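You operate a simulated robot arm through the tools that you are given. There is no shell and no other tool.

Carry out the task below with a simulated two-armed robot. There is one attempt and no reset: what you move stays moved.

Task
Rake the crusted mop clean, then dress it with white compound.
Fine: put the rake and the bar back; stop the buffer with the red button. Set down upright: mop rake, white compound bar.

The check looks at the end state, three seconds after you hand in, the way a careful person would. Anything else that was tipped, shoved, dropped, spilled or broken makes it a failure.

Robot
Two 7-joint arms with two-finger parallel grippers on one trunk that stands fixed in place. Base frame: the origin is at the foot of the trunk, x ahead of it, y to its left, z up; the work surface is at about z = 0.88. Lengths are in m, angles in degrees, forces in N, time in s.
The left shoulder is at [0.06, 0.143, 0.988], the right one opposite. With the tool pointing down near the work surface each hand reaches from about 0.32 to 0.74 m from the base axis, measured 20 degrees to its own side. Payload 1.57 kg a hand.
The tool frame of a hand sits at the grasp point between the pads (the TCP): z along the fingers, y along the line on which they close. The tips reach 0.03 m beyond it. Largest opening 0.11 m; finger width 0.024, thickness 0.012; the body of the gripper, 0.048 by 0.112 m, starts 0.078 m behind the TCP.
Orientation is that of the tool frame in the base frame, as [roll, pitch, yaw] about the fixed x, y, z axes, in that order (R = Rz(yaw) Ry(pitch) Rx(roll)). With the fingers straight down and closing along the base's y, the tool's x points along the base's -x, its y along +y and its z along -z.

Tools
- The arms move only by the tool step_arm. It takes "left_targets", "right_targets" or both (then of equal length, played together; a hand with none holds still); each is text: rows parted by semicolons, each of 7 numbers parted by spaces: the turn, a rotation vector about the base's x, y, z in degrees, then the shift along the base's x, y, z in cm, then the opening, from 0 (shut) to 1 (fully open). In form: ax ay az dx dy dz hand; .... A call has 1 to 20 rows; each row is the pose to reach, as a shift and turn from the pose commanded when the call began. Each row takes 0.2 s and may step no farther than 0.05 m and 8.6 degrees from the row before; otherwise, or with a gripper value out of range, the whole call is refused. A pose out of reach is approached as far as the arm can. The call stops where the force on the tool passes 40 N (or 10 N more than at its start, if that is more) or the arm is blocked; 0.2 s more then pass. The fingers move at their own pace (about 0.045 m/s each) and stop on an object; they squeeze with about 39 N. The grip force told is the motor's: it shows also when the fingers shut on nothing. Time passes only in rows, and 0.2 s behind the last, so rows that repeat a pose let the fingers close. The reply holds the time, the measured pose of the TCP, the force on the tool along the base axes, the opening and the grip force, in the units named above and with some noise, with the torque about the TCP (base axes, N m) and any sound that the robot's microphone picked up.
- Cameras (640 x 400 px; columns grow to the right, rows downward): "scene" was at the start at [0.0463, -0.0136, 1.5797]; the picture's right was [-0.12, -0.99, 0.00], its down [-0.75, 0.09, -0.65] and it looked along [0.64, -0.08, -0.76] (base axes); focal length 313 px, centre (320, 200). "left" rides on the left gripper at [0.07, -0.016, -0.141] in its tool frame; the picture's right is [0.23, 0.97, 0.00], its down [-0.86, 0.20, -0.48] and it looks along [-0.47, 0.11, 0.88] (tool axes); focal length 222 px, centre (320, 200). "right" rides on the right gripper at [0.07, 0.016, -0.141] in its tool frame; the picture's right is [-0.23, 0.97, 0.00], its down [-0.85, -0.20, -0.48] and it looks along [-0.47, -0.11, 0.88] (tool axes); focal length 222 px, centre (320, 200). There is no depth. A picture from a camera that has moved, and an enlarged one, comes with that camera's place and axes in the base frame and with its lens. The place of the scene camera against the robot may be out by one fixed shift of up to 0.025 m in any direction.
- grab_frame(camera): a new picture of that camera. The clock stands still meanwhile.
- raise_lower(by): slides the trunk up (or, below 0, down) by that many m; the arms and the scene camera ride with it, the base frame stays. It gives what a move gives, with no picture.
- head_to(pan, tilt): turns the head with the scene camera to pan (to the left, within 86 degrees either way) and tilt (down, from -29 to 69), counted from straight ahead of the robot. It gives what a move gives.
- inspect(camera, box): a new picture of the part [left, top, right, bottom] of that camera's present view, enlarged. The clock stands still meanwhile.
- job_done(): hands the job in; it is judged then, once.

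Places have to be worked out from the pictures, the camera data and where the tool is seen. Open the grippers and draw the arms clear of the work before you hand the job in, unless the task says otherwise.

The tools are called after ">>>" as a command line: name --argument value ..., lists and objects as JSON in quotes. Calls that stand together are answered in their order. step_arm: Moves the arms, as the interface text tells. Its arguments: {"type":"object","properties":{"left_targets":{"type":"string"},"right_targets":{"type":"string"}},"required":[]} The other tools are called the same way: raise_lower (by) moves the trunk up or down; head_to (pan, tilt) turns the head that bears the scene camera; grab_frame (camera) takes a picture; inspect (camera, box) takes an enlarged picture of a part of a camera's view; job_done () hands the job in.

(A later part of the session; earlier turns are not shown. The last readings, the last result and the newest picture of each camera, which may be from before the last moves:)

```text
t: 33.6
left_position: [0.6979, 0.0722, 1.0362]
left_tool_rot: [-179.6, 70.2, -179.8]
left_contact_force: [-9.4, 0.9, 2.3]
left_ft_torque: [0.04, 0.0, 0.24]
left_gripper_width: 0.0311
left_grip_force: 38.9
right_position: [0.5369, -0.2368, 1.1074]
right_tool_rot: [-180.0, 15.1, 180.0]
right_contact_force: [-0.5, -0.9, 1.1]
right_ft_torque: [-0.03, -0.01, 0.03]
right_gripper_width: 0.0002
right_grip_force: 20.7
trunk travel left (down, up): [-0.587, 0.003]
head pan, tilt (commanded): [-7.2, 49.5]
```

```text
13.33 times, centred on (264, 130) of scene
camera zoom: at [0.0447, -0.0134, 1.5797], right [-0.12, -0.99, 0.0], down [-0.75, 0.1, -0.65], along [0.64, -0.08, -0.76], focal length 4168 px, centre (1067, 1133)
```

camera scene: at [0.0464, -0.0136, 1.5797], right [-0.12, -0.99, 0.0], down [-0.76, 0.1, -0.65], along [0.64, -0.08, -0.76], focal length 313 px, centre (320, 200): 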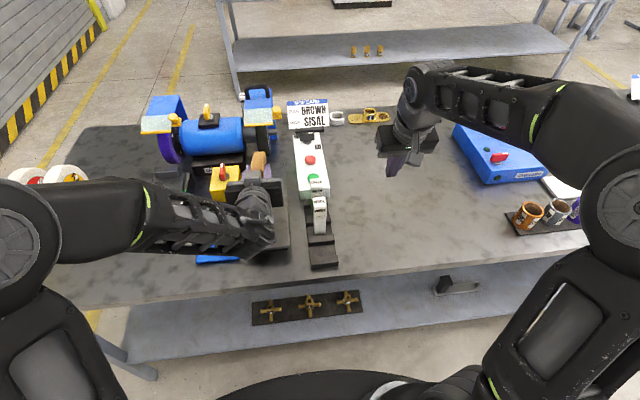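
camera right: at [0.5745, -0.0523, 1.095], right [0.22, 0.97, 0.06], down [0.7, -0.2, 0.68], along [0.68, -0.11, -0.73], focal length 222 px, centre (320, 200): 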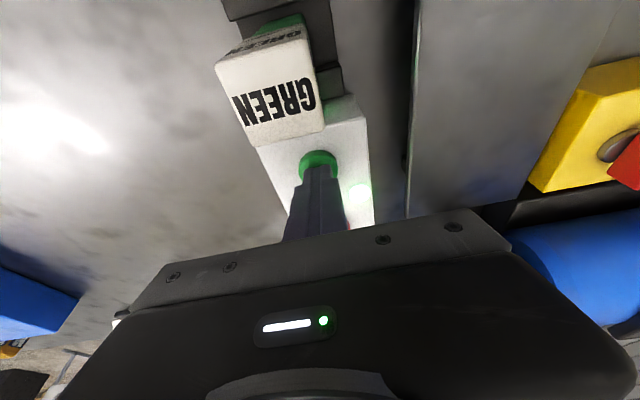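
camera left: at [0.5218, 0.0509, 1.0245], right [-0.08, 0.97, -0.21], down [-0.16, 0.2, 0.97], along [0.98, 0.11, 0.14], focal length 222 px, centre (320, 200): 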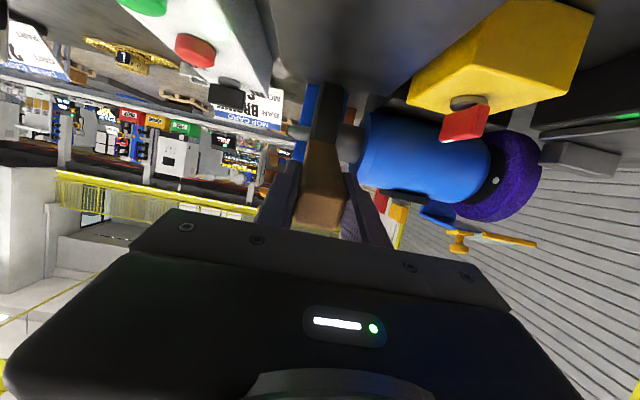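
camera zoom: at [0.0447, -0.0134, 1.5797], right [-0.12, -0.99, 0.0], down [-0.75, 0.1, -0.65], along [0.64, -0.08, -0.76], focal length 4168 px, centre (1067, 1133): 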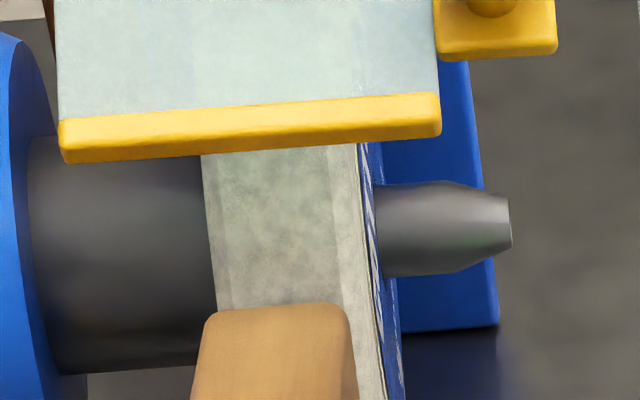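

The appearance is stable, so the mop is raked clean. I'll back the rake straight out from the wheel.

>>> step_arm --left_targets "0 0 0 -1.5 0 0.3 0; 0 0 0 -4 0 1 0; 0 0 0 -7 0 2 0; 0 0 0 -10 0 3.5 0; 0 0 0 -12 0 4.5 0; 0 0 0 -12 0 4.5 0"

>>> grab_frame --camera "left"

>>> inspect --camera "left" --box '[290, 130, 370, 180]'

>>> inspect --camera "scene" --box '[220, 100, 316, 160]'

```text
t: 35.0
left_position: [0.5795, 0.0731, 1.0821]
left_tool_rot: [-179.7, 70.2, -179.8]
left_contact_force: [0.2, 0.0, -0.6]
left_ft_torque: [0.01, 0.04, -0.01]
left_gripper_width: 0.0314
left_grip_force: 38.5
right_position: [0.5386, -0.2378, 1.107]
right_tool_rot: [-180.0, 15.0, 180.0]
right_contact_force: [-0.1, -0.2, 1.1]
right_ft_torque: [0.0, 0.0, 0.03]
right_gripper_width: 0.0
right_grip_force: 21.4
trunk travel left (down, up): [-0.587, 0.003]
head pan, tilt (commanded): [-7.2, 49.5]
```

```text
taken
camera left: at [0.4221, 0.0554, 1.0633], right [-0.08, 0.97, -0.22], down [-0.16, 0.2, 0.97], along [0.98, 0.11, 0.14], focal length 222 px, centre (320, 200)
```

left: 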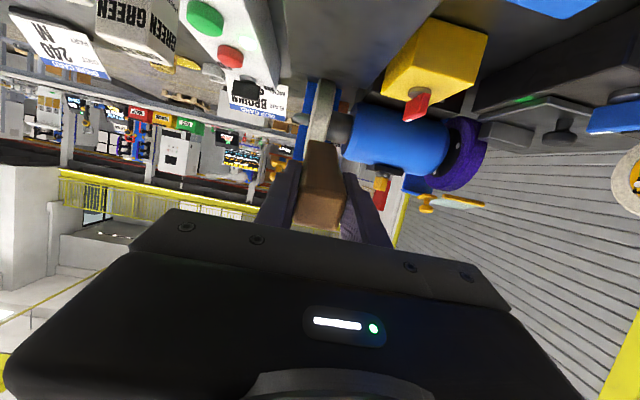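

```text
8.00 times, centred on (330, 155) of left
camera zoom: at [0.4221, 0.0554, 1.0633], right [-0.08, 0.97, -0.22], down [-0.16, 0.2, 0.97], along [0.98, 0.11, 0.14], focal length 1777 px, centre (240, 560)
```

zoom: 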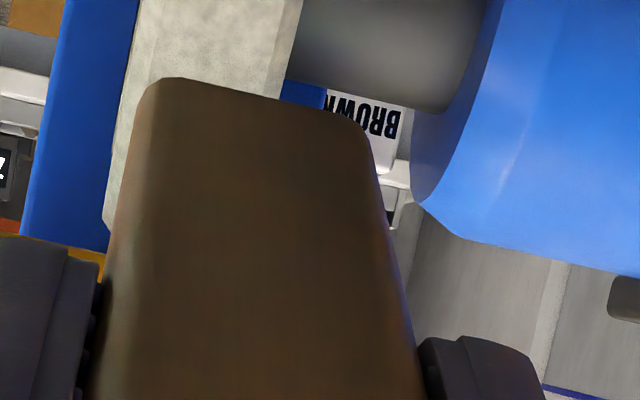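

```text
6.67 times, centred on (268, 130) of scene
camera zoom: at [0.0468, -0.0136, 1.5796], right [-0.12, -0.99, 0.0], down [-0.76, 0.09, -0.65], along [0.64, -0.08, -0.76], focal length 2084 px, centre (667, 667)
```

zoom: 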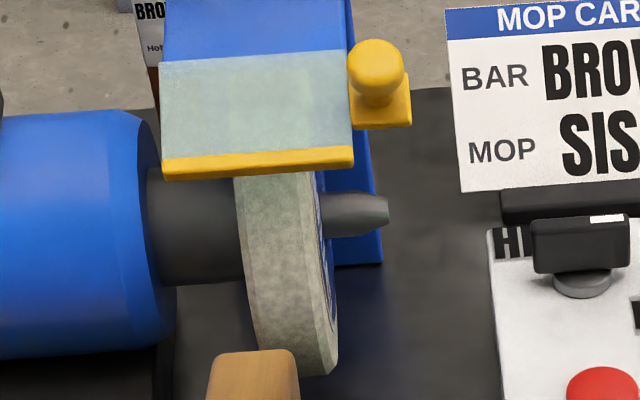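

The rake hasn't slipped in the grip and the mop is evenly pale. I'll swing the rake back to vertical and carry it over its slot at the pose it was lifted to.

>>> step_arm --left_targets "0 8 0 -1 0 1 0; 0 16 0 -2 0 2 0; 0 24 0 -3 0 3 0; 0 32 0 -4 0 4 0; 0 40 0 -5 0 4.75 0; 0 48 0 -7 0 4.75 0; 0 56 0 -9 0 4.75 0; 0 64 0 -11.05 0 4.75 0; 0 70 0 -11.05 -1 4.75 0; 0 70 0 -11.05 -5 4.75 0; 0 70 0 -11.05 -9 4.75 0; 0 70 0 -11.05 -12 4.75 0; 0 70 0 -11.05 -14.1 4.75 0; 0 70 0 -11.05 -14.1 4.75 0"

>>> grab_frame --camera "left"

>>> inspect --camera "scene" --box '[280, 210, 376, 270]'

```text
t: 38.0
left_position: [0.4687, -0.0685, 1.1277]
left_tool_rot: [-179.9, 0.1, -180.0]
left_contact_force: [0.9, -0.2, -1.1]
left_ft_torque: [-0.01, 0.03, -0.01]
left_gripper_width: 0.0317
left_grip_force: 38.8
right_position: [0.5396, -0.237, 1.1069]
right_tool_rot: [-180.0, 15.0, -180.0]
right_contact_force: [-0.8, 0.4, 0.8]
right_ft_torque: [-0.03, 0.0, -0.01]
right_gripper_width: 0.0
right_grip_force: 21.4
trunk travel left (down, up): [-0.587, 0.003]
head pan, tilt (commanded): [-7.2, 49.5]
```

```text
taken
camera left: at [0.3976, -0.0854, 1.2678], right [-0.23, 0.97, 0.0], down [0.85, 0.2, 0.48], along [0.47, 0.11, -0.88], focal length 222 px, centre (320, 200)
```

left: 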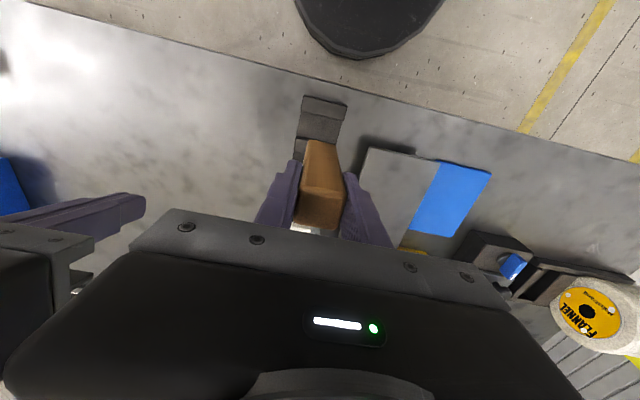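

```text
6.67 times, centred on (328, 240) of scene
camera zoom: at [0.0465, -0.0131, 1.5797], right [-0.12, -0.99, 0.0], down [-0.76, 0.09, -0.65], along [0.64, -0.08, -0.76], focal length 2084 px, centre (267, -67)
```

zoom: 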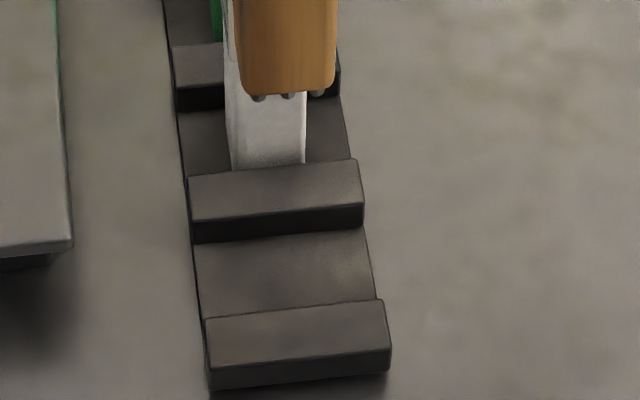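

The rake hangs over its slot just as when I lifted it. I'll lower it down into the slot slowly and move the right hand a bit further away meanwhile.

>>> step_arm --left_targets "0 0 0 0 0 -3 0; 0 0 0 0 0 -6 0; 0 0 0 0 0 -9 0; 0 0 0 0 0 -11.5 0; 0 0 0 0 0 -13 0; 0 0 0 0 0 -13.5 0; 0 0 0 0 0 -13.8 0; 0 0 0 0 0 -13.8 0" --right_targets "0 0 0 0 -2 0 0; 0 0 0 0 -4 0 0; 0 0 0 0 -6 0 0; 0 0 0 0 -8 0 0; 0 0 0 0 -8 0 0; 0 0 0 0 -8 0 0; 0 0 0 0 -8 0 0; 0 0 0 0 -8 0 0"

>>> inspect --camera "scene" --box '[280, 210, 376, 270]'

>>> inspect --camera "left" --box '[280, 90, 360, 140]'

```text
t: 39.8
left_position: [0.4696, -0.07, 0.9919]
left_tool_rot: [-179.8, 0.3, -179.9]
left_contact_force: [-0.1, 1.9, 13.2]
left_ft_torque: [0.21, 0.06, 0.04]
left_gripper_width: 0.0317
left_grip_force: 39.4
right_position: [0.539, -0.3191, 1.1067]
right_tool_rot: [180.0, 15.1, 179.9]
right_contact_force: [0.1, 0.4, -0.8]
right_ft_torque: [0.02, -0.01, -0.02]
right_gripper_width: 0.0
right_grip_force: 21.6
trunk travel left (down, up): [-0.587, 0.003]
head pan, tilt (commanded): [-7.2, 49.5]
```

```text
6.67 times, centred on (328, 240) of scene
camera zoom: at [0.0452, -0.0133, 1.58], right [-0.12, -0.99, 0.0], down [-0.75, 0.09, -0.65], along [0.64, -0.08, -0.76], focal length 2084 px, centre (267, -67)
```

zoom: 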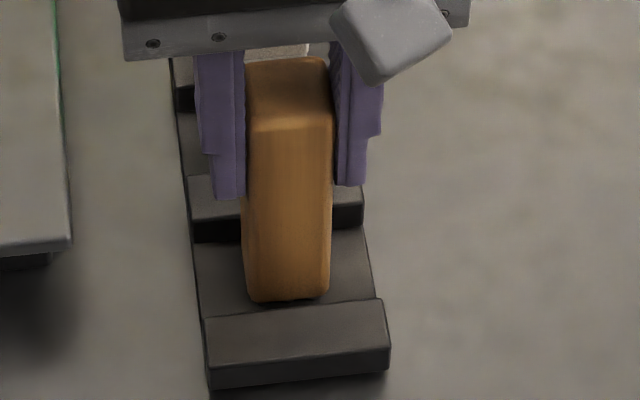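

```text
8.00 times, centred on (320, 115) of left
camera zoom: at [0.397, -0.0867, 1.1313], right [-0.23, 0.97, 0.0], down [0.85, 0.2, 0.48], along [0.47, 0.11, -0.88], focal length 1777 px, centre (320, 880)
```

zoom: 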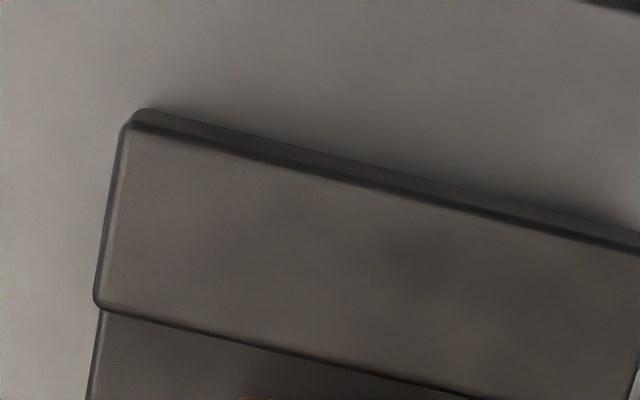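

The rake is seated (13 N upward). I'll ease up 1.5 mm to unload it, then open the fingers.

>>> step_arm --left_targets "0 0 0 0 0 0.15 0; 0 0 0 0 0 0.15 0.35; 0 0 0 0 0 0.15 0.45; 0 0 0 0 0 0.15 0.55; 0 0 0 0 0 0.15 0.6; 0 0 0 0 0 0.15 0.6"

>>> inspect --camera "scene" --box '[280, 210, 376, 270]'

>>> grab_frame --camera "left"

```text
t: 41.2
left_position: [0.4677, -0.0699, 0.9913]
left_tool_rot: [-179.9, 0.1, -179.8]
left_contact_force: [0.8, -0.6, -0.4]
left_ft_torque: [-0.01, -0.01, 0.0]
left_gripper_width: 0.0656
left_grip_force: 0.1
right_position: [0.5403, -0.319, 1.1082]
right_tool_rot: [179.9, 15.1, 179.9]
right_contact_force: [-0.2, 0.0, 0.2]
right_ft_torque: [-0.02, 0.02, 0.0]
right_gripper_width: 0.0
right_grip_force: 21.2
trunk travel left (down, up): [-0.587, 0.003]
head pan, tilt (commanded): [-7.2, 49.5]
```

```text
6.67 times, centred on (328, 240) of scene
camera zoom: at [0.0464, -0.0136, 1.5797], right [-0.12, -0.99, 0.0], down [-0.75, 0.09, -0.65], along [0.64, -0.08, -0.76], focal length 2084 px, centre (267, -67)
```

zoom: 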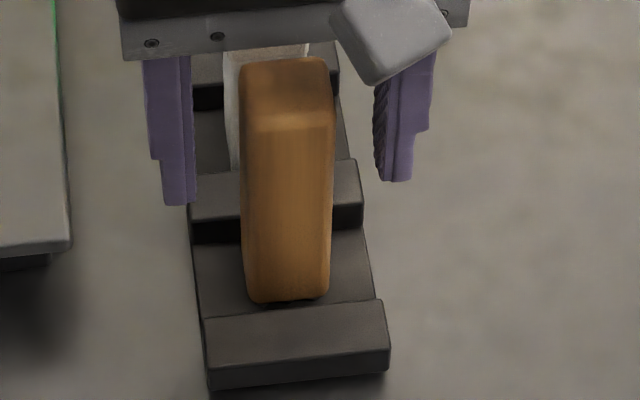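

```text
taken
camera left: at [0.3973, -0.0865, 1.1318], right [-0.23, 0.97, 0.0], down [0.85, 0.2, 0.48], along [0.47, 0.11, -0.88], focal length 222 px, centre (320, 200)
```

left: 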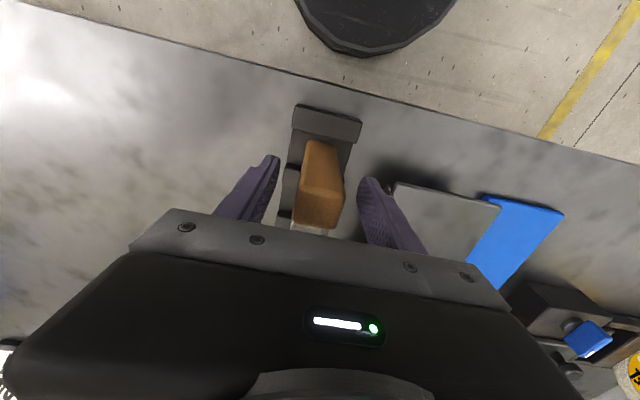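

The rake stands upright in its slot as before. I'll rise clear and look at the white bar from above.

>>> step_arm --left_targets "0 0 0 0 0 3 0.65; 0 0 0 0 0 6 0.8; 0 0 0 0 0 9 1; 0 0 0 2 0 10 1; 0 0 0 4.5 0 10 1; 0 0 0 6.7 0 10 1; 0 0 0 6.7 0 10 1"

>>> grab_frame --camera "left"

>>> inspect --camera "left" --box '[270, 130, 350, 180]'

>>> inspect --camera "left" --box '[270, 80, 350, 130]'

```text
t: 42.8
left_position: [0.5379, -0.0696, 1.093]
left_tool_rot: [-180.0, 0.1, -179.9]
left_contact_force: [0.3, 1.0, -0.8]
left_ft_torque: [-0.05, -0.02, -0.01]
left_gripper_width: 0.1101
left_grip_force: 0.1
right_position: [0.539, -0.3199, 1.1082]
right_tool_rot: [-179.9, 15.1, 180.0]
right_contact_force: [0.1, 0.2, -0.1]
right_ft_torque: [0.04, 0.0, -0.01]
right_gripper_width: 0.0
right_grip_force: 21.0
trunk travel left (down, up): [-0.587, 0.003]
head pan, tilt (commanded): [-7.2, 49.5]
```

```text
taken
camera left: at [0.4668, -0.0859, 1.2326], right [-0.23, 0.97, 0.0], down [0.85, 0.2, 0.48], along [0.47, 0.11, -0.88], focal length 222 px, centre (320, 200)
```

left: 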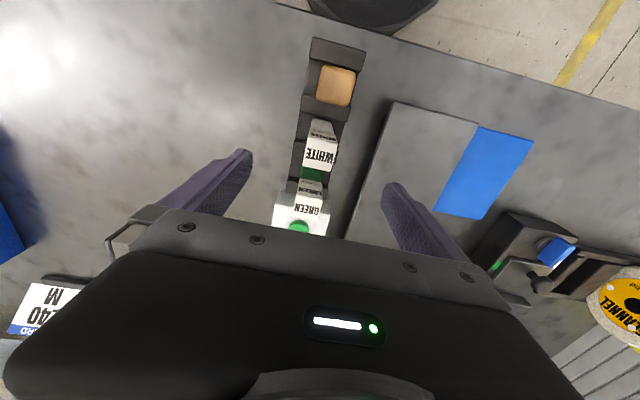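

```text
8.00 times, centred on (310, 155) of left
camera zoom: at [0.4668, -0.0859, 1.2326], right [-0.23, 0.97, 0.0], down [0.85, 0.2, 0.48], along [0.47, 0.11, -0.88], focal length 1777 px, centre (400, 560)
```

zoom: 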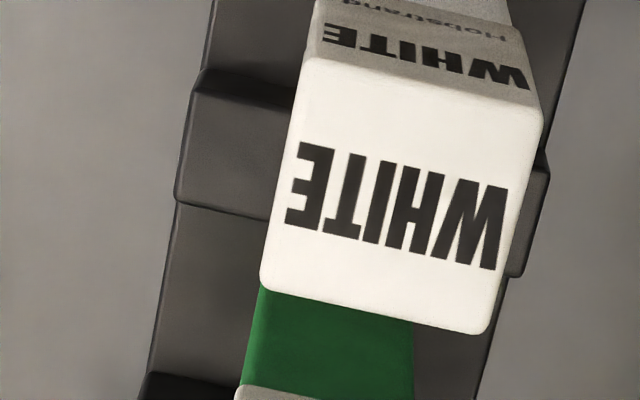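

```text
8.00 times, centred on (310, 105) of left
camera zoom: at [0.4668, -0.0859, 1.2326], right [-0.23, 0.97, 0.0], down [0.85, 0.2, 0.48], along [0.47, 0.11, -0.88], focal length 1777 px, centre (400, 960)
```

zoom: 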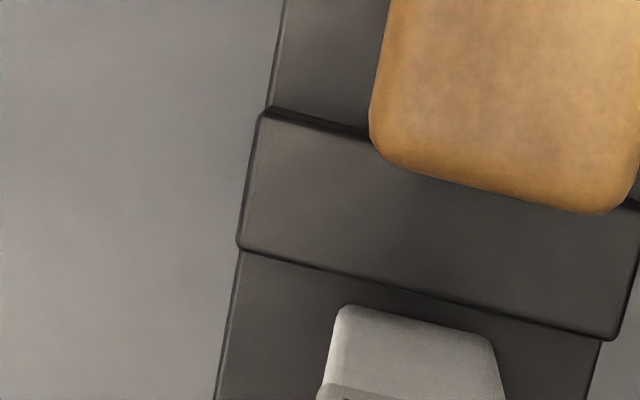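

The white bar's top is centred at (0.533, −0.070). I'll descend around it with the fingers partly closed.

>>> step_arm --left_targets "0 0 0 -0.1 -0.1 -2 0.75; 0 0 0 -0.1 -0.1 -5 0.65; 0 0 0 -0.1 -0.1 -8 0.6; 0 0 0 -0.1 -0.1 -10.3 0.6; 0 0 0 -0.1 -0.1 -10.3 0.6"

>>> grab_frame --camera "left"

>>> inspect --camera "left" --box '[250, 110, 394, 220]'

>>> inspect --camera "scene" --box '[280, 180, 376, 240]'

```text
t: 44.0
left_position: [0.5348, -0.0685, 0.9895]
left_tool_rot: [-179.9, 0.1, -179.9]
left_contact_force: [0.0, -0.6, 0.1]
left_ft_torque: [-0.03, 0.02, 0.01]
left_gripper_width: 0.0659
left_grip_force: 0.1
right_position: [0.5393, -0.3198, 1.1068]
right_tool_rot: [179.9, 15.0, 179.9]
right_contact_force: [0.2, -0.4, -0.6]
right_ft_torque: [0.0, -0.01, 0.0]
right_gripper_width: 0.0
right_grip_force: 21.3
trunk travel left (down, up): [-0.587, 0.003]
head pan, tilt (commanded): [-7.2, 49.5]
```

```text
taken
camera left: at [0.4628, -0.0864, 1.1299], right [-0.23, 0.97, 0.0], down [0.85, 0.2, 0.48], along [0.47, 0.11, -0.88], focal length 222 px, centre (320, 200)
```

left: 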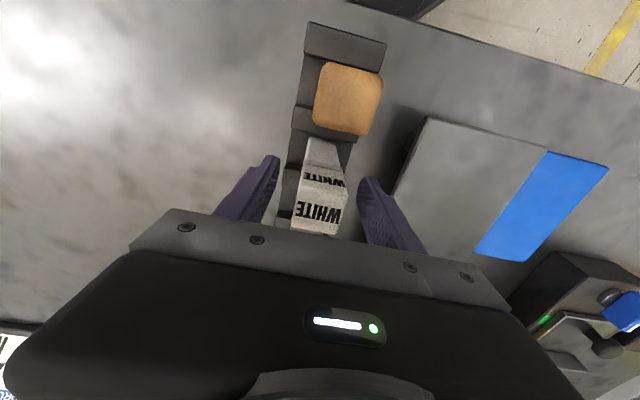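

```text
3.64 times, centred on (322, 165) of left
camera zoom: at [0.4628, -0.0864, 1.1299], right [-0.23, 0.97, 0.0], down [0.85, 0.2, 0.48], along [0.47, 0.11, -0.88], focal length 808 px, centre (313, 327)
```

zoom: 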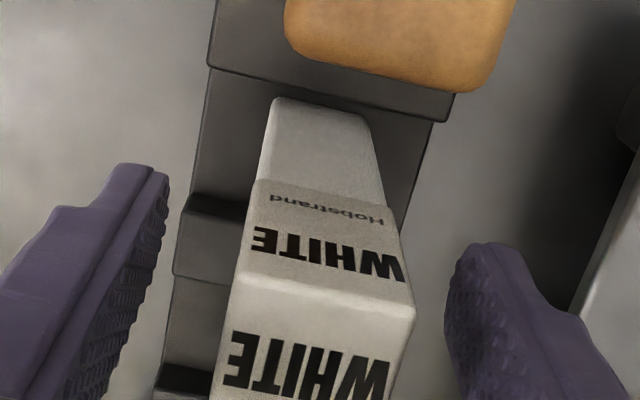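

```text
6.67 times, centred on (328, 210) of scene
camera zoom: at [0.0462, -0.0136, 1.5797], right [-0.12, -0.99, 0.0], down [-0.75, 0.09, -0.65], along [0.64, -0.08, -0.76], focal length 2084 px, centre (267, 133)
```

zoom: 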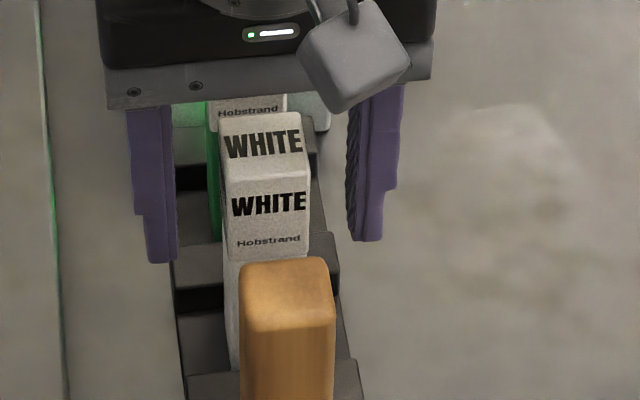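

The bar is centred between the fingers, so I'll close on it.

>>> step_arm --left_targets "0 0 0 0 0 0 0.4; 0 0 0 0 0 0 0.3; 0 0 0 0 0 0 0.2; 0 0 0 0 0 0 0; 0 0 0 0 0 0 0; 0 0 0 0 0 0 0"

>>> inspect --camera "left" --box '[250, 110, 394, 220]'

```text
t: 45.4
left_position: [0.5345, -0.0702, 0.9886]
left_tool_rot: [-179.9, 0.2, 179.9]
left_contact_force: [-0.1, -0.5, -0.3]
left_ft_torque: [-0.04, -0.06, 0.03]
left_gripper_width: 0.0306
left_grip_force: 39.0
right_position: [0.5395, -0.3209, 1.1069]
right_tool_rot: [179.9, 15.0, -179.9]
right_contact_force: [-0.2, -0.5, -0.2]
right_ft_torque: [-0.04, -0.01, -0.01]
right_gripper_width: 0.0
right_grip_force: 21.6
trunk travel left (down, up): [-0.587, 0.003]
head pan, tilt (commanded): [-7.2, 49.5]
```

```text
3.64 times, centred on (322, 165) of left
camera zoom: at [0.4629, -0.0866, 1.1302], right [-0.23, 0.97, 0.0], down [0.85, 0.2, 0.48], along [0.47, 0.11, -0.88], focal length 808 px, centre (313, 327)
```

zoom: 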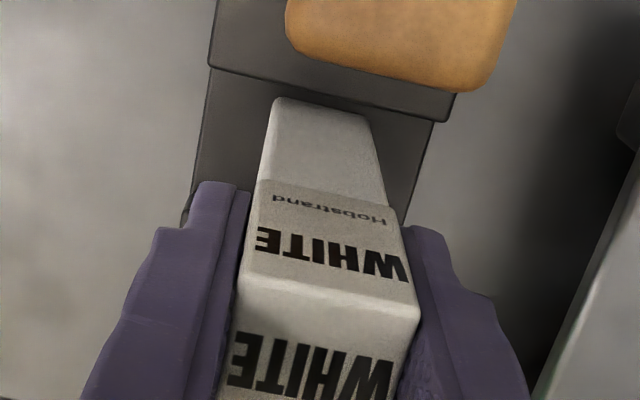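

The bar is held at 31 mm width. I'll lift it straight up and then over to the left, clear of the green bar.

>>> step_arm --left_targets "0 0 0 0 0 1 0; 0 0 0 0 0 3 0; 0 0 0 0 0 6 0; 0 0 0 0 0 9 0; 0 0 0 0 0 12 0; 0 0 0 0 0 14 0; 0 0 0 0 3 14 0; 0 0 0 0 7 14 0; 0 0 0 0 11 14 0; 0 0 0 0 14.2 14 0; 0 0 0 0 14.2 14 0"

>>> grab_frame --camera "left"

>>> inspect --camera "scene" --box '[220, 140, 340, 260]'

```text
t: 47.8
left_position: [0.5354, 0.0709, 1.1292]
left_tool_rot: [-180.0, 0.2, -180.0]
left_contact_force: [0.5, -0.5, -2.1]
left_ft_torque: [0.0, -0.03, -0.02]
left_gripper_width: 0.0306
left_grip_force: 39.3
left hand out of reach, approached as far as the arm can: row 6, 7
right_position: [0.5391, -0.3212, 1.1063]
right_tool_rot: [-179.9, 14.9, -179.9]
right_contact_force: [-0.2, 0.5, -0.1]
right_ft_torque: [0.05, 0.02, 0.0]
right_gripper_width: 0.0006
right_grip_force: 21.3
trunk travel left (down, up): [-0.587, 0.003]
head pan, tilt (commanded): [-7.2, 49.5]
```

```text
taken
camera left: at [0.4642, 0.0543, 1.27], right [-0.23, 0.97, 0.0], down [0.85, 0.2, 0.48], along [0.47, 0.11, -0.88], focal length 222 px, centre (320, 200)
```

left: 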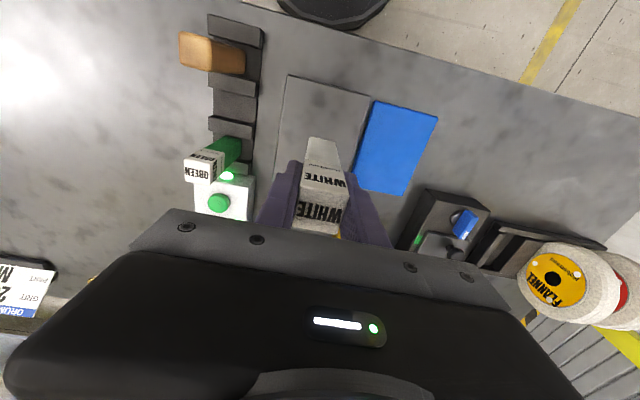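

```text
3.33 times, centred on (280, 200) of scene
camera zoom: at [0.0467, -0.0146, 1.5796], right [-0.12, -0.99, 0.0], down [-0.76, 0.1, -0.65], along [0.64, -0.08, -0.76], focal length 1042 px, centre (453, 200)
```

zoom: 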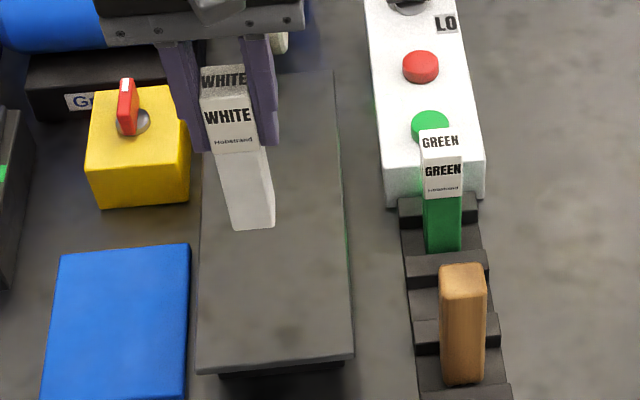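

The white bar is out cleanly and the lamp still glows. I'll pitch it forward to the same pre-contact pose I used for the rake.

>>> step_arm --left_targets "0 -8 0 0.5 0 0 0; 0 -16 0 1 0 -0.5 0; 0 -24 0 1.5 0 -1 0; 0 -32 0 2 0 -1.5 0; 0 -40 0 2.5 0 -2 0; 0 -48 0 3 0 -3 0; 0 -56 0 3.5 0 -4 0; 0 -64 0 4 0 -4.65 0; 0 -70 0 4.6 0 -4.65 0; 0 -70 0 4.6 0 -4.65 0"

>>> grab_frame --camera "left"

>>> inspect --camera "left" --box '[270, 90, 390, 165]'

>>> inspect --camera "scene" --box '[220, 100, 316, 160]'

```text
t: 50.0
left_position: [0.5817, 0.0701, 1.0824]
left_tool_rot: [-179.8, 70.2, -179.8]
left_contact_force: [0.7, -0.1, -2.6]
left_ft_torque: [-0.01, 0.07, -0.06]
left_gripper_width: 0.0305
left_grip_force: 39.0
right_position: [0.5396, -0.3189, 1.1077]
right_tool_rot: [180.0, 15.0, 180.0]
right_contact_force: [-0.1, -0.4, 1.1]
right_ft_torque: [0.01, 0.01, 0.02]
right_gripper_width: 0.0002
right_grip_force: 21.7
trunk travel left (down, up): [-0.587, 0.003]
head pan, tilt (commanded): [-7.2, 49.5]
```

```text
taken
camera left: at [0.4232, 0.0543, 1.0639], right [-0.08, 0.97, -0.22], down [-0.16, 0.2, 0.97], along [0.98, 0.11, 0.14], focal length 222 px, centre (320, 200)
```

left: 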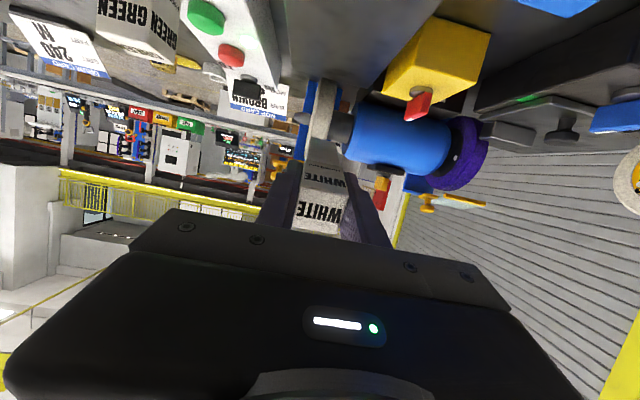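

```text
5.33 times, centred on (330, 128) of left
camera zoom: at [0.4232, 0.0543, 1.0639], right [-0.08, 0.97, -0.22], down [-0.16, 0.2, 0.97], along [0.98, 0.11, 0.14], focal length 1185 px, centre (267, 587)
```

zoom: 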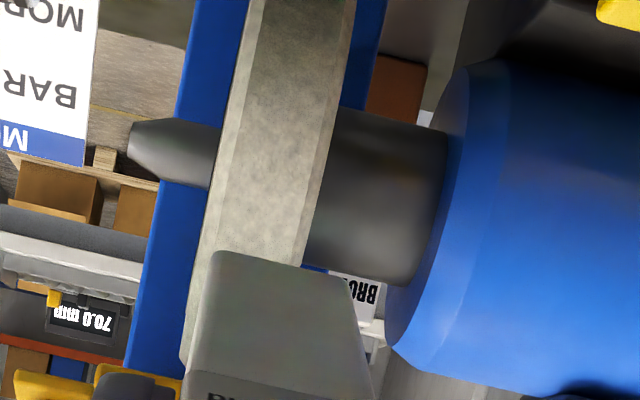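

```text
6.67 times, centred on (268, 130) of scene
camera zoom: at [0.0463, -0.0136, 1.5797], right [-0.12, -0.99, 0.0], down [-0.75, 0.1, -0.65], along [0.64, -0.08, -0.76], focal length 2084 px, centre (667, 667)
```

zoom: 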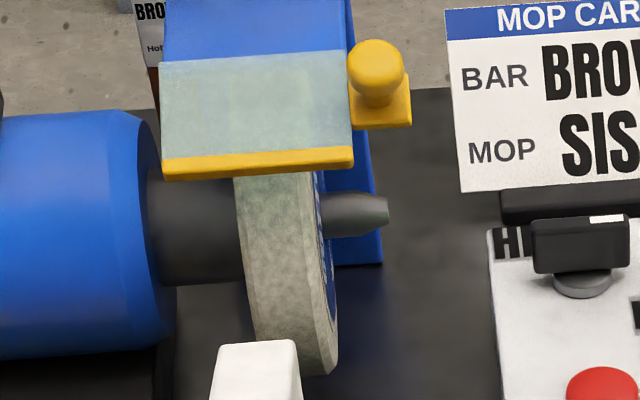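

Everything lines up as before. I'll advance to about 1 cm short of where the rake touched.

>>> step_arm --left_targets "0 0 0 2 0 -1.5 0; 0 0 0 4.5 0 -3 0; 0 0 0 7 0 -4 0; 0 0 0 9 0 -4.3 0; 0 0 0 10.5 0 -4.4 0; 0 0 0 10.8 0 -4.45 0; 0 0 0 10.8 0 -4.45 0"

>>> inspect --camera "left" --box '[270, 90, 390, 165]'

>>> inspect --camera "scene" --box '[240, 115, 288, 145]'

```text
t: 51.6
left_position: [0.69, 0.0713, 1.0371]
left_tool_rot: [-179.7, 70.1, -179.8]
left_contact_force: [0.3, 0.2, -1.0]
left_ft_torque: [0.01, 0.08, -0.03]
left_gripper_width: 0.0305
left_grip_force: 38.6
right_position: [0.5407, -0.3195, 1.1067]
right_tool_rot: [180.0, 15.0, 180.0]
right_contact_force: [-0.2, 0.3, -0.3]
right_ft_torque: [0.0, 0.01, -0.04]
right_gripper_width: 0.0
right_grip_force: 21.6
trunk travel left (down, up): [-0.587, 0.003]
head pan, tilt (commanded): [-7.2, 49.5]
```

```text
5.33 times, centred on (330, 128) of left
camera zoom: at [0.5319, 0.0549, 1.0191], right [-0.08, 0.97, -0.22], down [-0.16, 0.2, 0.97], along [0.98, 0.11, 0.14], focal length 1185 px, centre (267, 587)
```

zoom: 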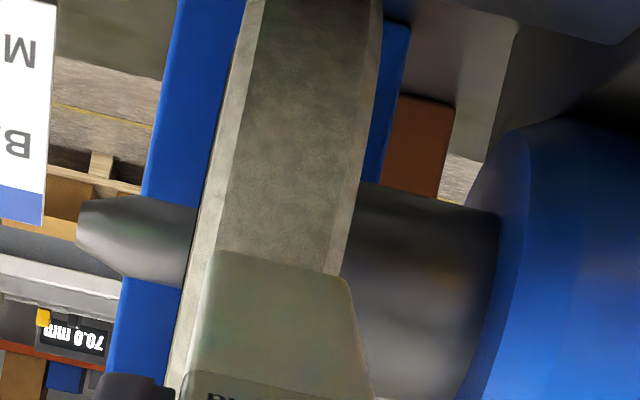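

```text
13.33 times, centred on (264, 130) of scene
camera zoom: at [0.0467, -0.0136, 1.5797], right [-0.12, -0.99, 0.0], down [-0.76, 0.09, -0.65], along [0.64, -0.08, -0.76], focal length 4168 px, centre (1067, 1133)
```

zoom: 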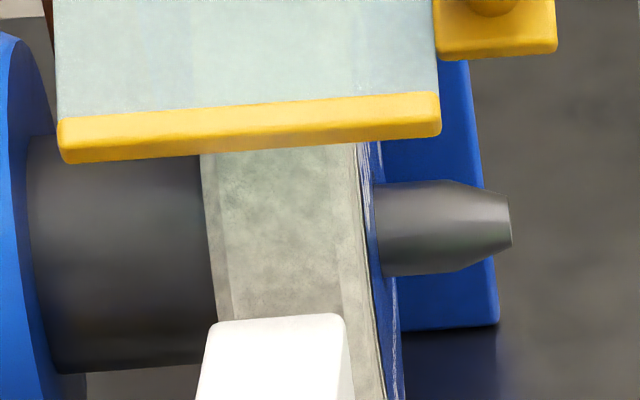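

The bar's bare end faces the rim. I'll approach in 2 mm steps, watching the force.

>>> step_arm --left_targets "0 0 0 0.2 0 -0.05 0; 0 0 0 0.4 0 -0.05 0; 0 0 0 0.6 0 -0.1 0; 0 0 0 0.75 0 -0.1 0"

```text
t: 52.6
left_position: [0.6964, 0.072, 1.0368]
left_tool_rot: [-179.7, 70.1, -179.8]
left_contact_force: [0.4, 0.4, -0.5]
left_ft_torque: [-0.01, 0.05, -0.01]
left_gripper_width: 0.0304
left_grip_force: 39.1
right_position: [0.5395, -0.3189, 1.1075]
right_tool_rot: [180.0, 15.0, 179.9]
right_contact_force: [-0.4, 0.5, 0.6]
right_ft_torque: [-0.01, 0.02, 0.0]
right_gripper_width: 0.0
right_grip_force: 21.3
trunk travel left (down, up): [-0.587, 0.003]
head pan, tilt (commanded): [-7.2, 49.5]
```

No contact yet at x≈0.696. I'll continue in finer steps.

>>> step_arm --left_targets "0 0 0 0.15 0 0 0; 0 0 0 0.3 0 0 0; 0 0 0 0.45 0 0 0"

```text
t: 53.4
left_position: [0.6978, 0.0715, 1.0375]
left_tool_rot: [-179.7, 70.1, -179.9]
left_contact_force: [-20.0, -0.2, 1.0]
left_ft_torque: [0.02, 0.5, 0.38]
left_gripper_width: 0.0306
left_grip_force: 39.0
right_position: [0.5368, -0.319, 1.1086]
right_tool_rot: [-180.0, 15.1, -180.0]
right_contact_force: [0.6, 0.2, -0.2]
right_ft_torque: [0.0, -0.04, 0.02]
right_gripper_width: 0.0
right_grip_force: 21.7
trunk travel left (down, up): [-0.587, 0.003]
head pan, tilt (commanded): [-7.2, 49.5]
```

Contact at 20 N. I'll ease off to about 8–10 N and hold the bar on the mop for about a second with a slight side-to-side sweep, then look.

>>> step_arm --left_targets "0 0 0 -0.15 0 0 0; 0 0 0 -0.2 0.2 0 0; 0 0 0 -0.2 0.3 0 0; 0 0 0 -0.2 0 0 0; 0 0 0 -0.2 -0.3 0 0; 0 0 0 -0.2 0 0 0"

>>> inspect --camera "left" --box '[270, 90, 390, 165]'

>>> inspect --camera "scene" --box '[240, 115, 288, 145]'

```text
t: 54.8
left_position: [0.6981, 0.0714, 1.0366]
left_tool_rot: [-179.7, 70.2, -179.8]
left_contact_force: [-11.2, 2.0, -1.6]
left_ft_torque: [0.1, 0.34, 0.39]
left_gripper_width: 0.0307
left_grip_force: 39.2
right_position: [0.5392, -0.3189, 1.1089]
right_tool_rot: [179.9, 15.2, -180.0]
right_contact_force: [0.1, 0.5, 0.1]
right_ft_torque: [0.0, 0.0, -0.01]
right_gripper_width: 0.0
right_grip_force: 21.2
trunk travel left (down, up): [-0.587, 0.003]
head pan, tilt (commanded): [-7.2, 49.5]
```

```text
5.33 times, centred on (330, 128) of left
camera zoom: at [0.54, 0.0551, 1.019], right [-0.08, 0.97, -0.22], down [-0.16, 0.2, 0.97], along [0.98, 0.11, 0.14], focal length 1185 px, centre (267, 587)
```

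zoom: 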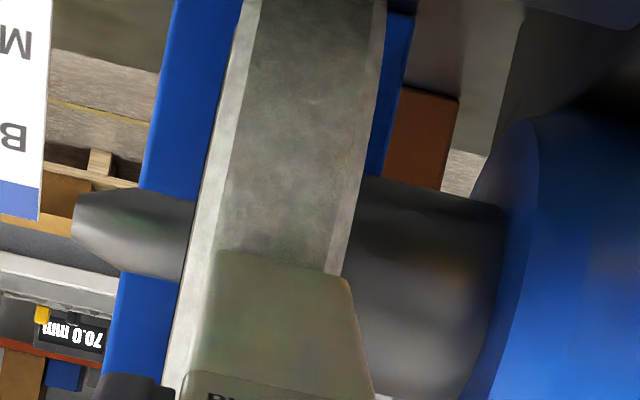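

```text
13.33 times, centred on (264, 130) of scene
camera zoom: at [0.0448, -0.0133, 1.5797], right [-0.12, -0.99, 0.0], down [-0.75, 0.09, -0.65], along [0.64, -0.08, -0.76], focal length 4168 px, centre (1067, 1133)
```

zoom: 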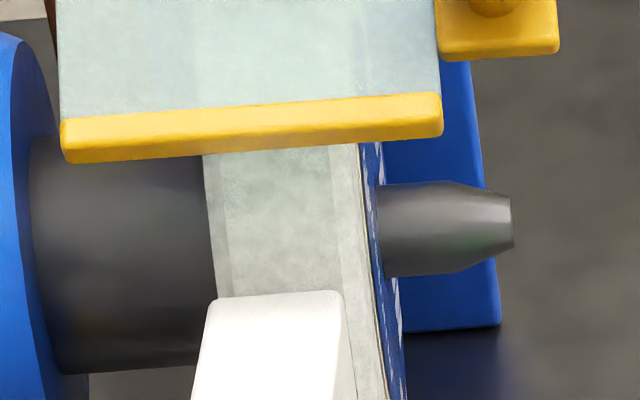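

The rim looks a bit whiter already. I'll hold the bar on for another second and a half and compare.

>>> step_arm --left_targets "0 0 0 0 0.2 0 0; 0 0 0 0 0.4 0 0; 0 0 0 0 0.2 0 0; 0 0 0 0 0 0 0; 0 0 0 0 -0.2 0 0; 0 0 0 0 -0.4 0 0; 0 0 0 0 -0.2 0 0; 0 0 0 0 0 0 0"

>>> inspect --camera "left" --box '[270, 90, 390, 165]'

>>> inspect --camera "scene" --box '[240, 115, 288, 145]'

```text
t: 56.6
left_position: [0.698, 0.0721, 1.0385]
left_tool_rot: [-179.8, 70.3, -179.7]
left_contact_force: [-12.5, 4.8, 1.0]
left_ft_torque: [0.17, 0.33, 0.55]
left_gripper_width: 0.0307
left_grip_force: 38.7
right_position: [0.5393, -0.3188, 1.1082]
right_tool_rot: [179.9, 15.3, 179.9]
right_contact_force: [0.3, 0.3, -1.2]
right_ft_torque: [-0.01, 0.02, 0.01]
right_gripper_width: 0.0
right_grip_force: 21.8
trunk travel left (down, up): [-0.587, 0.003]
head pan, tilt (commanded): [-7.2, 49.5]
```

```text
5.33 times, centred on (330, 128) of left
camera zoom: at [0.5402, 0.0549, 1.0194], right [-0.08, 0.97, -0.22], down [-0.16, 0.2, 0.97], along [0.98, 0.11, 0.14], focal length 1185 px, centre (267, 587)
```

zoom: 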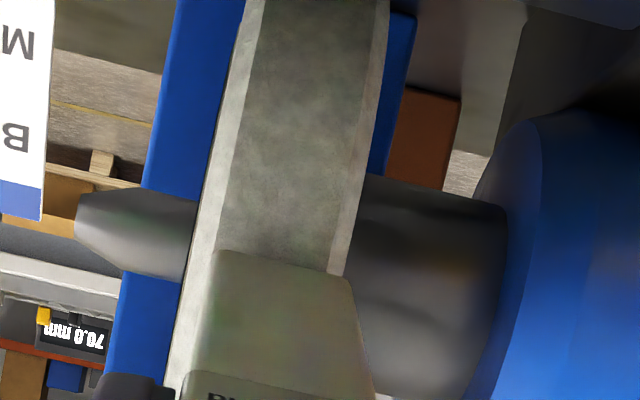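

```text
13.33 times, centred on (264, 130) of scene
camera zoom: at [0.0443, -0.013, 1.5797], right [-0.12, -0.99, 0.0], down [-0.75, 0.09, -0.65], along [0.64, -0.08, -0.76], focal length 4168 px, centre (1067, 1133)
```

zoom: 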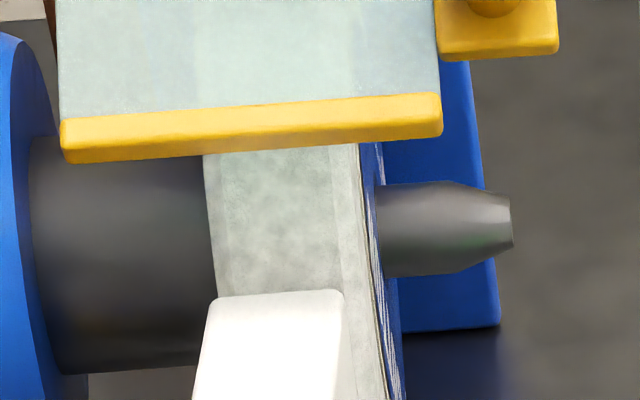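

The rim has taken on a whiter tone. I'll back the bar out to the earlier viewpoint, to compare the mop with how it looked before dressing.

>>> step_arm --left_targets "0 0 0 -1.5 0 0.3 0; 0 0 0 -4 0 1 0; 0 0 0 -7 0 2 0; 0 0 0 -10 0 3.5 0; 0 0 0 -11.8 0 4.55 0; 0 0 0 -11.8 0 4.55 0"

>>> inspect --camera "left" --box '[270, 90, 390, 165]'

>>> inspect --camera "scene" --box '[220, 100, 316, 160]'

>>> inspect --camera "left" --box '[290, 130, 370, 180]'

```text
t: 58.0
left_position: [0.5803, 0.0722, 1.0823]
left_tool_rot: [-179.7, 70.1, -179.8]
left_contact_force: [-0.1, -0.7, -2.2]
left_ft_torque: [0.0, 0.02, 0.01]
left_gripper_width: 0.0307
left_grip_force: 39.3
right_position: [0.54, -0.3197, 1.1086]
right_tool_rot: [179.9, 15.0, 179.9]
right_contact_force: [-0.6, -0.1, 0.1]
right_ft_torque: [0.02, 0.0, 0.0]
right_gripper_width: 0.0002
right_grip_force: 21.0
trunk travel left (down, up): [-0.587, 0.003]
head pan, tilt (commanded): [-7.2, 49.5]
```

```text
5.33 times, centred on (330, 128) of left
camera zoom: at [0.4223, 0.0544, 1.0639], right [-0.08, 0.97, -0.22], down [-0.16, 0.2, 0.97], along [0.98, 0.11, 0.14], focal length 1185 px, centre (267, 587)
```

zoom: 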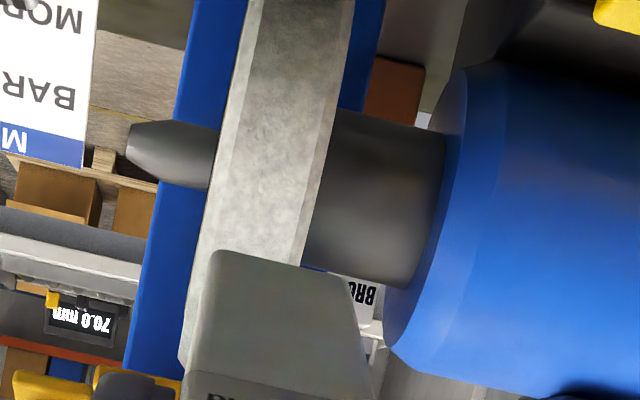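

```text
6.67 times, centred on (268, 130) of scene
camera zoom: at [0.0468, -0.0136, 1.5796], right [-0.12, -0.99, 0.0], down [-0.76, 0.09, -0.65], along [0.64, -0.08, -0.76], focal length 2084 px, centre (667, 667)
```

zoom: 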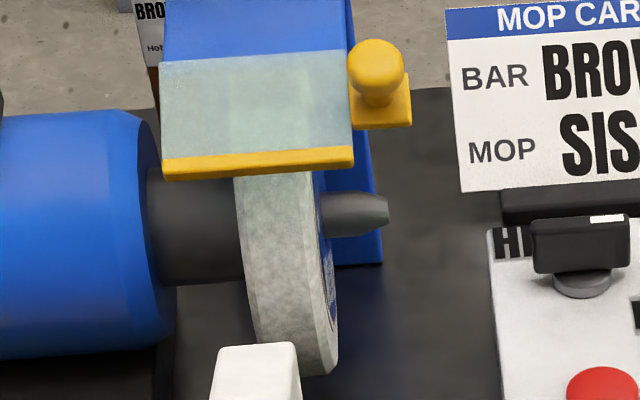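

```text
8.00 times, centred on (330, 155) of left
camera zoom: at [0.4223, 0.0544, 1.0639], right [-0.08, 0.97, -0.22], down [-0.16, 0.2, 0.97], along [0.98, 0.11, 0.14], focal length 1777 px, centre (240, 560)
```

zoom: 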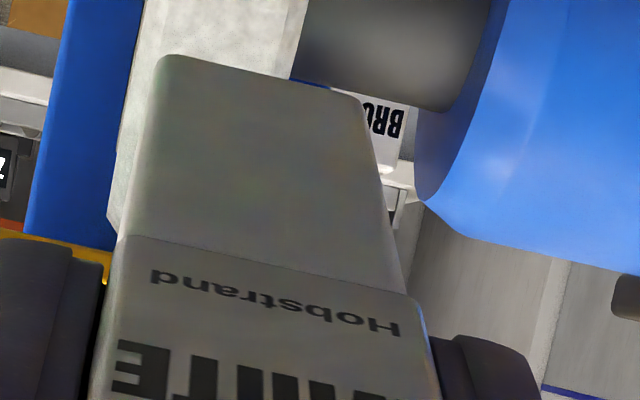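

Compared with the same view before dressing, the rim went from cream-grey to white across its whole width, so it's dressed. I'll swing the bar back to vertical and carry it over its slot.

>>> step_arm --left_targets "0 8 0 -0.5 0 0.5 0; 0 16 0 -1 0 1 0; 0 24 0 -1.5 0 1.5 0; 0 32 0 -2 0 2 0; 0 40 0 -2.5 0 2.4 0; 0 48 0 -3 0 2.4 0; 0 56 0 -3.5 0 2.4 0; 0 64 0 -4 0 2.4 0; 0 70 0 -4.6 0 2.4 0; 0 70 0 -4.6 -4 2.4 0; 0 70 0 -4.6 -8 2.4 0; 0 70 0 -4.6 -12 2.4 0; 0 70 0 -4.6 -14.2 2.4 0; 0 70 0 -4.6 -14.2 2.4 0"

>>> grab_frame --camera "left"

>>> inspect --camera "scene" --box '[280, 180, 376, 240]'

>>> inspect --camera "left" --box '[250, 70, 394, 180]'

```text
t: 61.0
left_position: [0.5352, -0.0722, 1.1059]
left_tool_rot: [-179.9, 0.2, -179.9]
left_contact_force: [-0.6, -0.1, -1.8]
left_ft_torque: [-0.02, 0.02, 0.0]
left_gripper_width: 0.0305
left_grip_force: 39.1
right_position: [0.5401, -0.3185, 1.1078]
right_tool_rot: [180.0, 15.0, -180.0]
right_contact_force: [0.7, 1.1, -0.3]
right_ft_torque: [-0.06, 0.02, 0.0]
right_gripper_width: 0.0
right_grip_force: 21.2
trunk travel left (down, up): [-0.587, 0.003]
head pan, tilt (commanded): [-7.2, 49.5]
```

```text
taken
camera left: at [0.4639, -0.0881, 1.2463], right [-0.23, 0.97, 0.0], down [0.85, 0.2, 0.48], along [0.47, 0.11, -0.88], focal length 222 px, centre (320, 200)
```

left: 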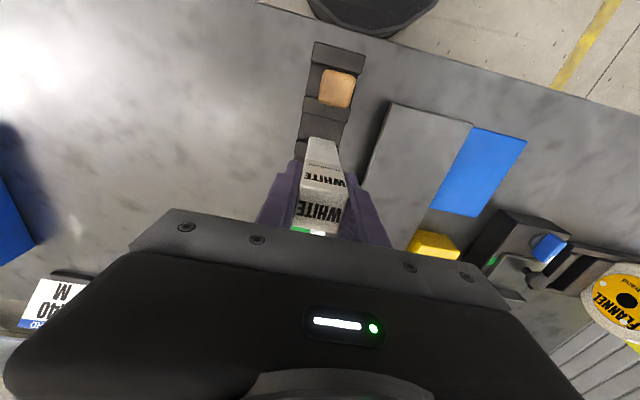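

```text
6.67 times, centred on (328, 210) of scene
camera zoom: at [0.0469, -0.0131, 1.5797], right [-0.12, -0.99, 0.0], down [-0.76, 0.09, -0.65], along [0.64, -0.08, -0.76], focal length 2084 px, centre (267, 133)
```

zoom: 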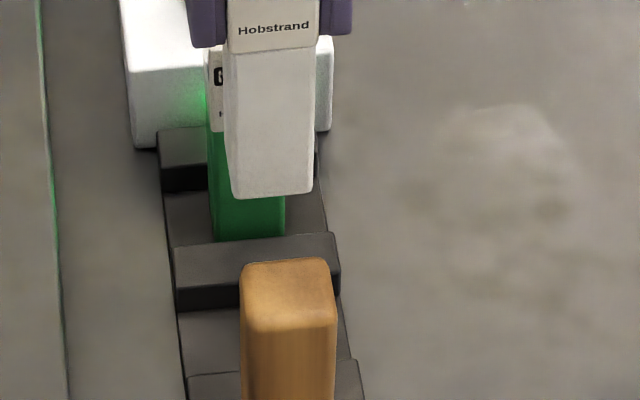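

```text
3.64 times, centred on (322, 125) of left
camera zoom: at [0.4639, -0.0881, 1.2463], right [-0.23, 0.97, 0.0], down [0.85, 0.2, 0.48], along [0.47, 0.11, -0.88], focal length 808 px, centre (313, 473)
```

zoom: 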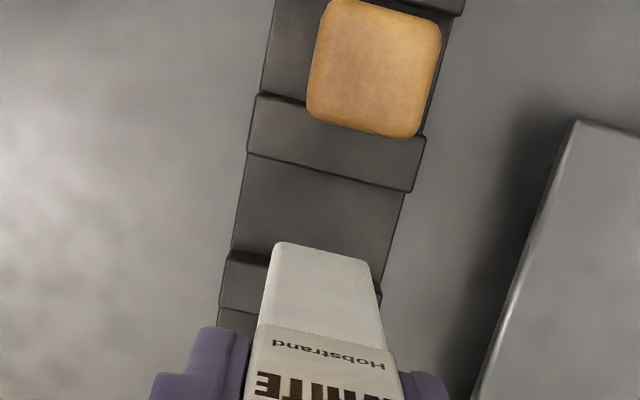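

The bar hangs over its slot. I'll lower it in gradually, with finer steps at the end.

>>> step_arm --left_targets "0 0 0 0 0 -3 0; 0 0 0 0 0 -6 0; 0 0 0 0 0 -8.5 0; 0 0 0 0 0 -10.3 0; 0 0 0 0 0 -11 0; 0 0 0 0 0 -11.3 0; 0 0 0 0 0 -11.5 0"

>>> inspect --camera "scene" --box '[280, 180, 376, 240]'

>>> inspect --camera "left" --box '[250, 70, 394, 180]'

```text
t: 62.6
left_position: [0.5349, -0.0708, 0.9892]
left_tool_rot: [180.0, 0.2, -179.9]
left_contact_force: [-1.1, 0.9, 0.8]
left_ft_torque: [0.09, 0.01, 0.04]
left_gripper_width: 0.0306
left_grip_force: 39.4
right_position: [0.5378, -0.3194, 1.1086]
right_tool_rot: [-179.9, 15.0, -180.0]
right_contact_force: [0.2, 0.8, 0.3]
right_ft_torque: [0.0, 0.01, -0.03]
right_gripper_width: 0.0
right_grip_force: 21.2
trunk travel left (down, up): [-0.587, 0.003]
head pan, tilt (commanded): [-7.2, 49.5]
```

```text
6.67 times, centred on (328, 210) of scene
camera zoom: at [0.0461, -0.0135, 1.5797], right [-0.12, -0.99, 0.0], down [-0.75, 0.09, -0.65], along [0.64, -0.08, -0.76], focal length 2084 px, centre (267, 133)
```

zoom: 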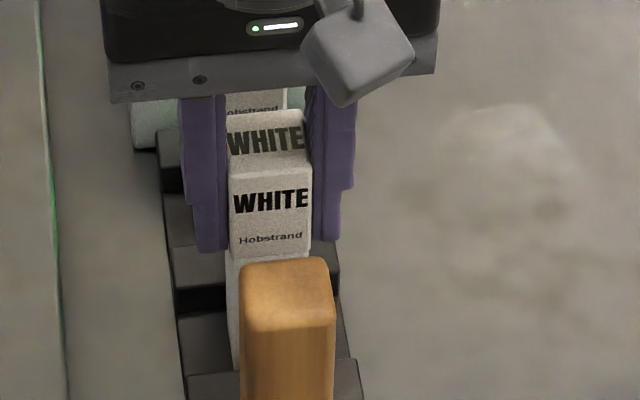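

```text
3.64 times, centred on (322, 125) of left
camera zoom: at [0.4634, -0.0877, 1.1321], right [-0.23, 0.97, 0.0], down [0.85, 0.2, 0.48], along [0.47, 0.11, -0.88], focal length 808 px, centre (313, 473)
```

zoom: 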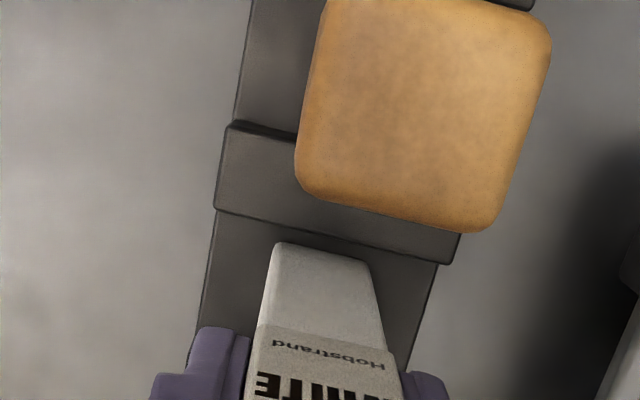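

It is almost touching the base. I'll lower it another 1–2 mm until it carries weight.

>>> step_arm --left_targets "0 0 0 0 0 -0.1 0; 0 0 0 0 0 -0.15 0"

```text
t: 63.2
left_position: [0.5349, -0.0708, 0.992]
left_tool_rot: [-179.8, 0.3, -180.0]
left_contact_force: [-1.4, -0.4, 12.8]
left_ft_torque: [0.24, 0.09, 0.03]
left_gripper_width: 0.0307
left_grip_force: 39.2
right_position: [0.539, -0.3185, 1.1083]
right_tool_rot: [-179.9, 15.1, -180.0]
right_contact_force: [-0.2, -0.3, -0.3]
right_ft_torque: [0.02, 0.0, -0.03]
right_gripper_width: 0.0
right_grip_force: 21.5
trunk travel left (down, up): [-0.587, 0.003]
head pan, tilt (commanded): [-7.2, 49.5]
```

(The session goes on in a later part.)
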